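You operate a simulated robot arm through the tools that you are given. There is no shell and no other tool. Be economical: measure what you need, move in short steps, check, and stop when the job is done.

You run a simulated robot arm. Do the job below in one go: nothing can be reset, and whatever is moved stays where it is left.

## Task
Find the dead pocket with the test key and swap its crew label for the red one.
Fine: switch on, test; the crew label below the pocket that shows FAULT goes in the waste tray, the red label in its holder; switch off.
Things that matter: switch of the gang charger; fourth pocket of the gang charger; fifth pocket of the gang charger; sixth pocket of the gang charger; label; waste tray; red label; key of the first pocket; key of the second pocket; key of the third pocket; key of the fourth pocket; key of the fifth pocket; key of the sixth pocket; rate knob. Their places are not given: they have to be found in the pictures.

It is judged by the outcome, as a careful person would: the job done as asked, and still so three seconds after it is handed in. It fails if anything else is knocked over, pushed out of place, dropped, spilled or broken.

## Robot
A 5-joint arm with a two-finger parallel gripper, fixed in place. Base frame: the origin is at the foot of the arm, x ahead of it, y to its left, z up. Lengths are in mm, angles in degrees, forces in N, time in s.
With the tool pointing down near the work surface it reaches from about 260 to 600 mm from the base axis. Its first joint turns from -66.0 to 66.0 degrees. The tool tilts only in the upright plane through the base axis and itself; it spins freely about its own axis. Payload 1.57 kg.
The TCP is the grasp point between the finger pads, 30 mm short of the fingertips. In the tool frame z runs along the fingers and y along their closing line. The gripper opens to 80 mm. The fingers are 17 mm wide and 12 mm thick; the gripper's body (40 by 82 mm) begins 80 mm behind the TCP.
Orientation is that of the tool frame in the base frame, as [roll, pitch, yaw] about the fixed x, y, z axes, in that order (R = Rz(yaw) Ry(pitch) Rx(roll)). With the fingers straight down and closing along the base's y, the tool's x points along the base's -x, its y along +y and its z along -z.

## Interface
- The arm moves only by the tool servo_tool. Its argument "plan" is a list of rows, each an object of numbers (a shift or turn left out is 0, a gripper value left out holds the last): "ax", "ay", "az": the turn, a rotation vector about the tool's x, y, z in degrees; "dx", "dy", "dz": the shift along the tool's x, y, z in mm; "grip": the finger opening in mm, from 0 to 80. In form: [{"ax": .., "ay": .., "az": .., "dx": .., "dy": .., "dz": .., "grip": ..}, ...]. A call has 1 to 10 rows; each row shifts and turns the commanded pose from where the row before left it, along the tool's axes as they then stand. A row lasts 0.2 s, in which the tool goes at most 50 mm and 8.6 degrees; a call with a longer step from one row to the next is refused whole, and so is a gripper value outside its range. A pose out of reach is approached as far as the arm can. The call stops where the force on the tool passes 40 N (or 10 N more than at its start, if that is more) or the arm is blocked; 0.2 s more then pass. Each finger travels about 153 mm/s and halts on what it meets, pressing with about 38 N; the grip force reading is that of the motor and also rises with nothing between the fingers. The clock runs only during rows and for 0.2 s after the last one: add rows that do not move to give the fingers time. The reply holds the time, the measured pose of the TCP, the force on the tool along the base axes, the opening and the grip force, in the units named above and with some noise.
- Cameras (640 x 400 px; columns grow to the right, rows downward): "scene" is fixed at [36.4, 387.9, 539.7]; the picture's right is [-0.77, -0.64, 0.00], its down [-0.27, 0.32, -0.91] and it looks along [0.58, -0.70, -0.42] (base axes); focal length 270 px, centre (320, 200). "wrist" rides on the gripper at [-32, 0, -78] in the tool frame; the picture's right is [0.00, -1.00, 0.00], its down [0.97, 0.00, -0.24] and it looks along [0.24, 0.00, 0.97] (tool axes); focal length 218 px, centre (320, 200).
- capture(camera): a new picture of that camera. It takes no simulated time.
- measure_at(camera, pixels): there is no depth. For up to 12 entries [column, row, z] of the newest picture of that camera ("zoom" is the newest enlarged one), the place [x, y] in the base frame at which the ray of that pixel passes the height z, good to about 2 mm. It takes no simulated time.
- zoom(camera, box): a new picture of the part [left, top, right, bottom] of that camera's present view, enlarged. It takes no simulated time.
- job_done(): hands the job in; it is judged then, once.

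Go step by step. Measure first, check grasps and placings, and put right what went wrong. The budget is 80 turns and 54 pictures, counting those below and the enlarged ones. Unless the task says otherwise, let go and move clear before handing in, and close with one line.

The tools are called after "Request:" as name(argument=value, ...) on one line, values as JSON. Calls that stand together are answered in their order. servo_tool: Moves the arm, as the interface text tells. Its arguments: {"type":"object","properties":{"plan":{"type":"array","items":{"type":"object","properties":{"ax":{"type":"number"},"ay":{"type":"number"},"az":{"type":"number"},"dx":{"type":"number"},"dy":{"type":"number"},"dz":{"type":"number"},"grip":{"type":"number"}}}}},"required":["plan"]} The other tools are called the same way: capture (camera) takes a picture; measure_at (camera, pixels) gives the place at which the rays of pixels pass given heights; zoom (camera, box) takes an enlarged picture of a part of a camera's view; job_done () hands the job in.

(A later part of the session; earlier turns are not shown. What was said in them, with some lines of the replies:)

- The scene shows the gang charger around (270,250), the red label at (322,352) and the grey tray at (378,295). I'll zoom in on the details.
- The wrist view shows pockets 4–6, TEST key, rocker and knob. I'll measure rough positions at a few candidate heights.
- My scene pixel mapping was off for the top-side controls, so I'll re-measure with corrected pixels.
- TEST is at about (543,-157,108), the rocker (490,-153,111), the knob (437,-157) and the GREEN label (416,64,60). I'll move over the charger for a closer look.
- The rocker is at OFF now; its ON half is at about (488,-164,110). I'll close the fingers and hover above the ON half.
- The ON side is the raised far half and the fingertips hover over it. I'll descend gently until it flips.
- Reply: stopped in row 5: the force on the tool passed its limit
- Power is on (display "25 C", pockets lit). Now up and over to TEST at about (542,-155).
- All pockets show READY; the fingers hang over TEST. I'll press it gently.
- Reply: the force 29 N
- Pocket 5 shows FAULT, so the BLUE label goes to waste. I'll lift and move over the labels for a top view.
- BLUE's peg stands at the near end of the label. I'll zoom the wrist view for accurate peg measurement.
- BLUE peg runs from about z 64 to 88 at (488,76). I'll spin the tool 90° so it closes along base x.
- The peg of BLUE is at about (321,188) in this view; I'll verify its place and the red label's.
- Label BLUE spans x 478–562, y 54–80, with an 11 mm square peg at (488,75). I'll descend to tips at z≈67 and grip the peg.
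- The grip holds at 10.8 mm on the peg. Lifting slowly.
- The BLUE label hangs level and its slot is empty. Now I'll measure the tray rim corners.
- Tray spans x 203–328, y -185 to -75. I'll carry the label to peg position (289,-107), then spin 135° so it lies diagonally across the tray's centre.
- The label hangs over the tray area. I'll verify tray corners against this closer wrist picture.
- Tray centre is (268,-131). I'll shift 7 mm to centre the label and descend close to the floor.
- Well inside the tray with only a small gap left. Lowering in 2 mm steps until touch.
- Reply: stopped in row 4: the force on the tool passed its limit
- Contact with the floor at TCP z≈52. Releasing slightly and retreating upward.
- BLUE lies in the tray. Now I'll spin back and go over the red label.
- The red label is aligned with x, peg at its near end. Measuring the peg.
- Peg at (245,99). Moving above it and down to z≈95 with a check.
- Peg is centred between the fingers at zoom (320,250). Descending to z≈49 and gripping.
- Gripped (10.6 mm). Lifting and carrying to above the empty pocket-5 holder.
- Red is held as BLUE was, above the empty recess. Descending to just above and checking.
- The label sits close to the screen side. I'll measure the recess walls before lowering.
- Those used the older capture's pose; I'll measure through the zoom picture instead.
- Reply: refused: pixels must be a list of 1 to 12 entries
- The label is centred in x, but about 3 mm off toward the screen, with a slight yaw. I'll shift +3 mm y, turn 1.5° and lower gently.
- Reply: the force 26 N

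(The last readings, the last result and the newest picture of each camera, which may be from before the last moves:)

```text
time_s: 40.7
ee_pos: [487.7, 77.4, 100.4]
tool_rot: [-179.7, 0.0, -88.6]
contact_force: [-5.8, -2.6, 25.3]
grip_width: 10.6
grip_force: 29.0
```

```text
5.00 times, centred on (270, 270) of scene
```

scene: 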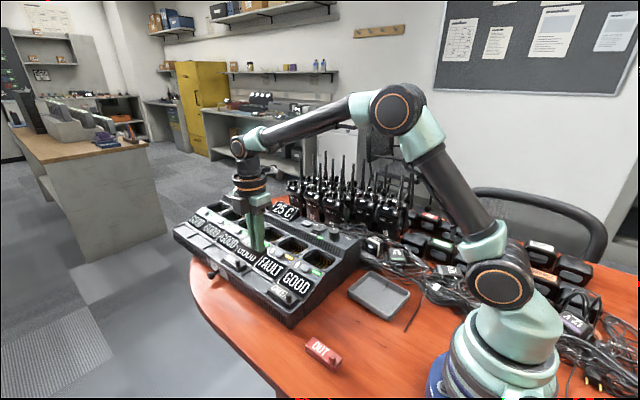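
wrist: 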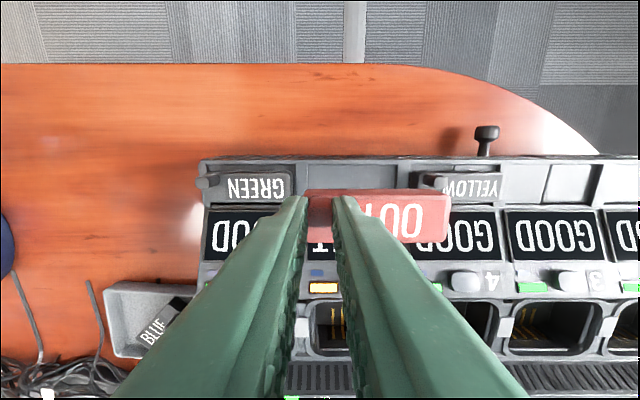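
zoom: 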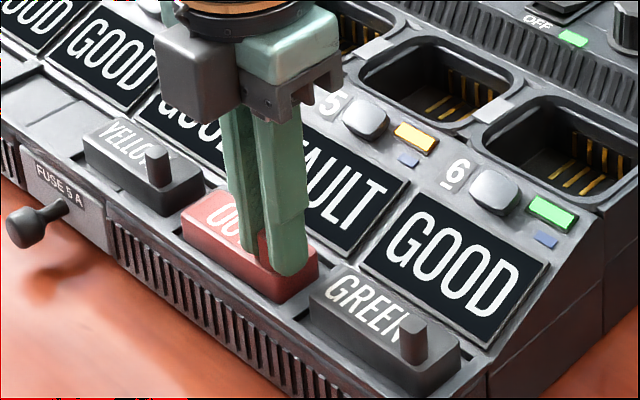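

Contact at TCP z≈100, the expected seated height. I'll relieve, release and lift, then look.

Request:
servo_tool(plan=[{"dz": -1.5}, {"grip": 22}, {}, {"dz": -10}, {"dz": -40}, {"dz": -40}, {}])

Request:
zoom(camera="scene", box=[220, 230, 320, 310])

Request:
capture(camera="wrist")

Request:
zoom(camera="wrist", box=[270, 130, 470, 240])

```text
time_s: 42.3
ee_pos: [486.7, 77.8, 190.3]
tool_rot: [-179.9, 0.1, -88.6]
contact_force: [0.5, -1.0, 0.0]
grip_width: 21.9
grip_force: 0.0
```

```text
5.00 times, centred on (270, 270) of scene
```

zoom: 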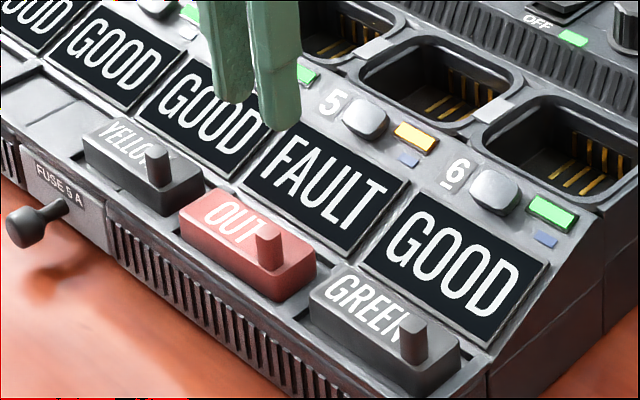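

```text
12 pictures are left
```

wrist: 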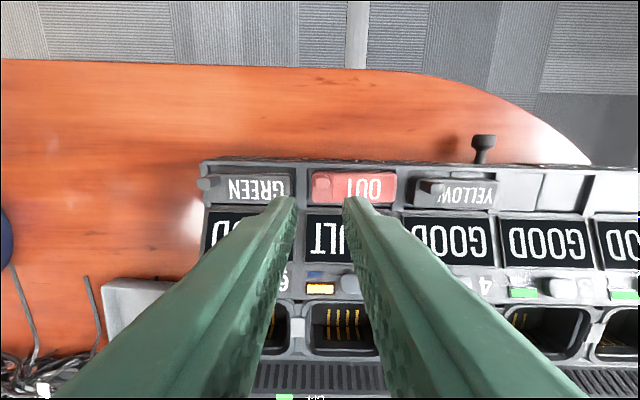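

```text
3.20 times, centred on (370, 185) of wrist
```

zoom: 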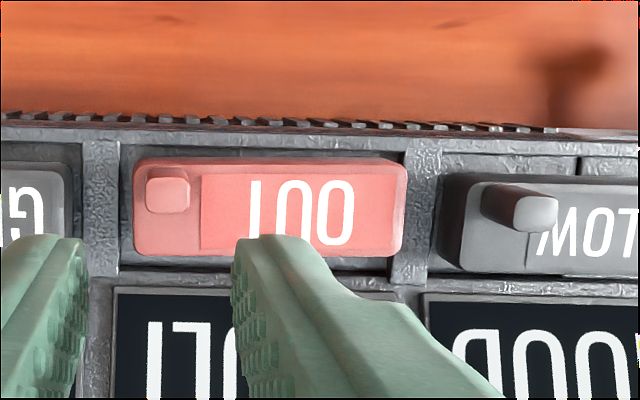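

Red is seated but seems to sit a bit closer to the outer edge than its neighbours; I'll measure the difference.

Request:
measure_at(camera="zoom", pixels=[[168, 193, 87], [160, 168, 64], [400, 172, 64], [160, 253, 64], [390, 254, 64], [60, 172, 64], [60, 245, 64], [470, 180, 64], [470, 268, 64], [522, 215, 87], [135, 200, 62], [405, 200, 62]])

```text
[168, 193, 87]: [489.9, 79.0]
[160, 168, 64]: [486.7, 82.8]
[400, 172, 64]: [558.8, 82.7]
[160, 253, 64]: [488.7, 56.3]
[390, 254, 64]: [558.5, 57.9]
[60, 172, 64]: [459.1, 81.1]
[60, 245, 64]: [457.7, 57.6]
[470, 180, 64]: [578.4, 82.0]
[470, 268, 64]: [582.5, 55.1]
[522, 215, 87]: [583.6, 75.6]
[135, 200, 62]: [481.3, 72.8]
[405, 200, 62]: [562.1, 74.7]
```

Red lies flat and fully inside the recess (x 481–562, y 57–83), so it's good. Now to the OFF half of the rocker with closed fingers.

Request:
servo_tool(plan=[{"az": 1.4, "grip": 0}, {"dx": 43.4}, {"dx": 43.4}, {"dx": 43.4}, {"dx": 43.4}, {"dx": 43.4, "dy": -1}, {}])

Request:
zoom(camera="scene", box=[260, 180, 380, 260])

Request:
zoom(camera="wrist", box=[220, 100, 420, 240])

```text
time_s: 43.9
ee_pos: [487.9, -139.2, 189.5]
tool_rot: [-179.9, 0.0, -89.9]
contact_force: [0.5, 0.8, -0.8]
grip_width: 0.0
grip_force: 21.7
```

```text
5.00 times, centred on (320, 220) of scene
```

zoom: 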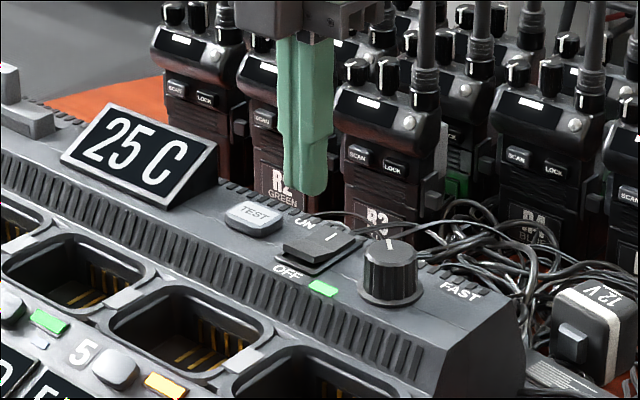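

```text
2.86 times, centred on (320, 170) of wrist
```

zoom: 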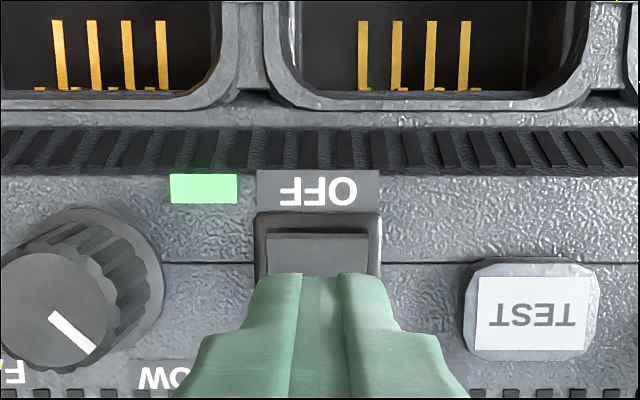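

Request:
measure_at(camera="zoom", pixels=[[318, 215, 108], [318, 232, 117], [318, 275, 113], [266, 240, 115], [370, 240, 115]])

```text
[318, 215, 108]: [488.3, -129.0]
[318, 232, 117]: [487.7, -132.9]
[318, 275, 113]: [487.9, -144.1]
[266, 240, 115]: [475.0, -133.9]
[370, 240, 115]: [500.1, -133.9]
```

OFF half spans y ≈ -133 to -151, so the fingers are on target at y=-139. Pressing gently.

Request:
servo_tool(plan=[{"dz": 20}, {"dz": 17}, {"dz": 3}, {"dz": 2}, {"dz": 2}, {"dz": 2}])

Request:
zoom(camera="scene", box=[220, 180, 380, 300])

```text
time_s: 45.3
ee_pos: [488.3, -139.9, 148.4]
tool_rot: [-179.8, -0.1, -90.0]
contact_force: [-17.0, 2.8, 37.2]
grip_width: 0.1
grip_force: 21.3
```

```text
3.33 times, centred on (300, 240) of scene
```

zoom: 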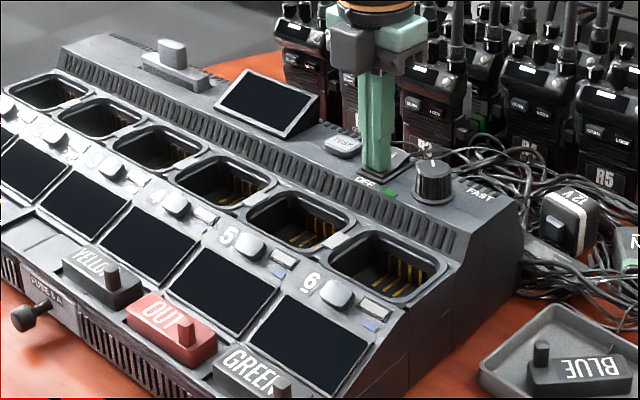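

Displays are dark: the charger is off. Retreating straight up and checking the whole scene.

Request:
servo_tool(plan=[{"dz": -10}, {"dz": -30}, {"dz": -40}, {"dz": -40}, {}])

Request:
capture(camera="scene")

Request:
zoom(camera="scene", box=[200, 190, 420, 340])

```text
time_s: 46.5
ee_pos: [486.9, -141.0, 264.1]
tool_rot: [-179.9, 0.0, -89.9]
contact_force: [0.1, 0.4, 0.6]
grip_width: 0.0
grip_force: 21.3
```

```text
7 pictures are left
```

scene: 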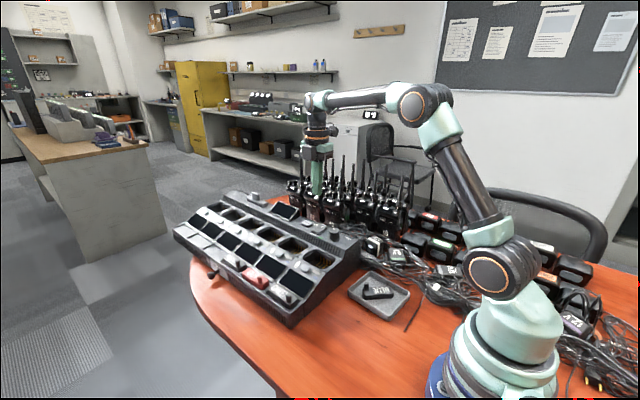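

```text
2.67 times, centred on (310, 265) of scene
```

zoom: 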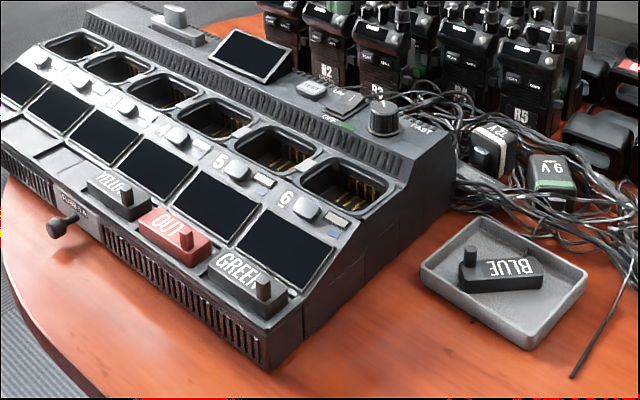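

The final pictures show red OUT in holder 5, BLUE in the tray, the charger off, and nothing else moved. Handing in.

Request:
job_done()

```text
The job is handed in.
```

The test showed FAULT on pocket 5, so its BLUE label is now in the waste tray, the red OUT label is in its holder, and the charger is switched off.
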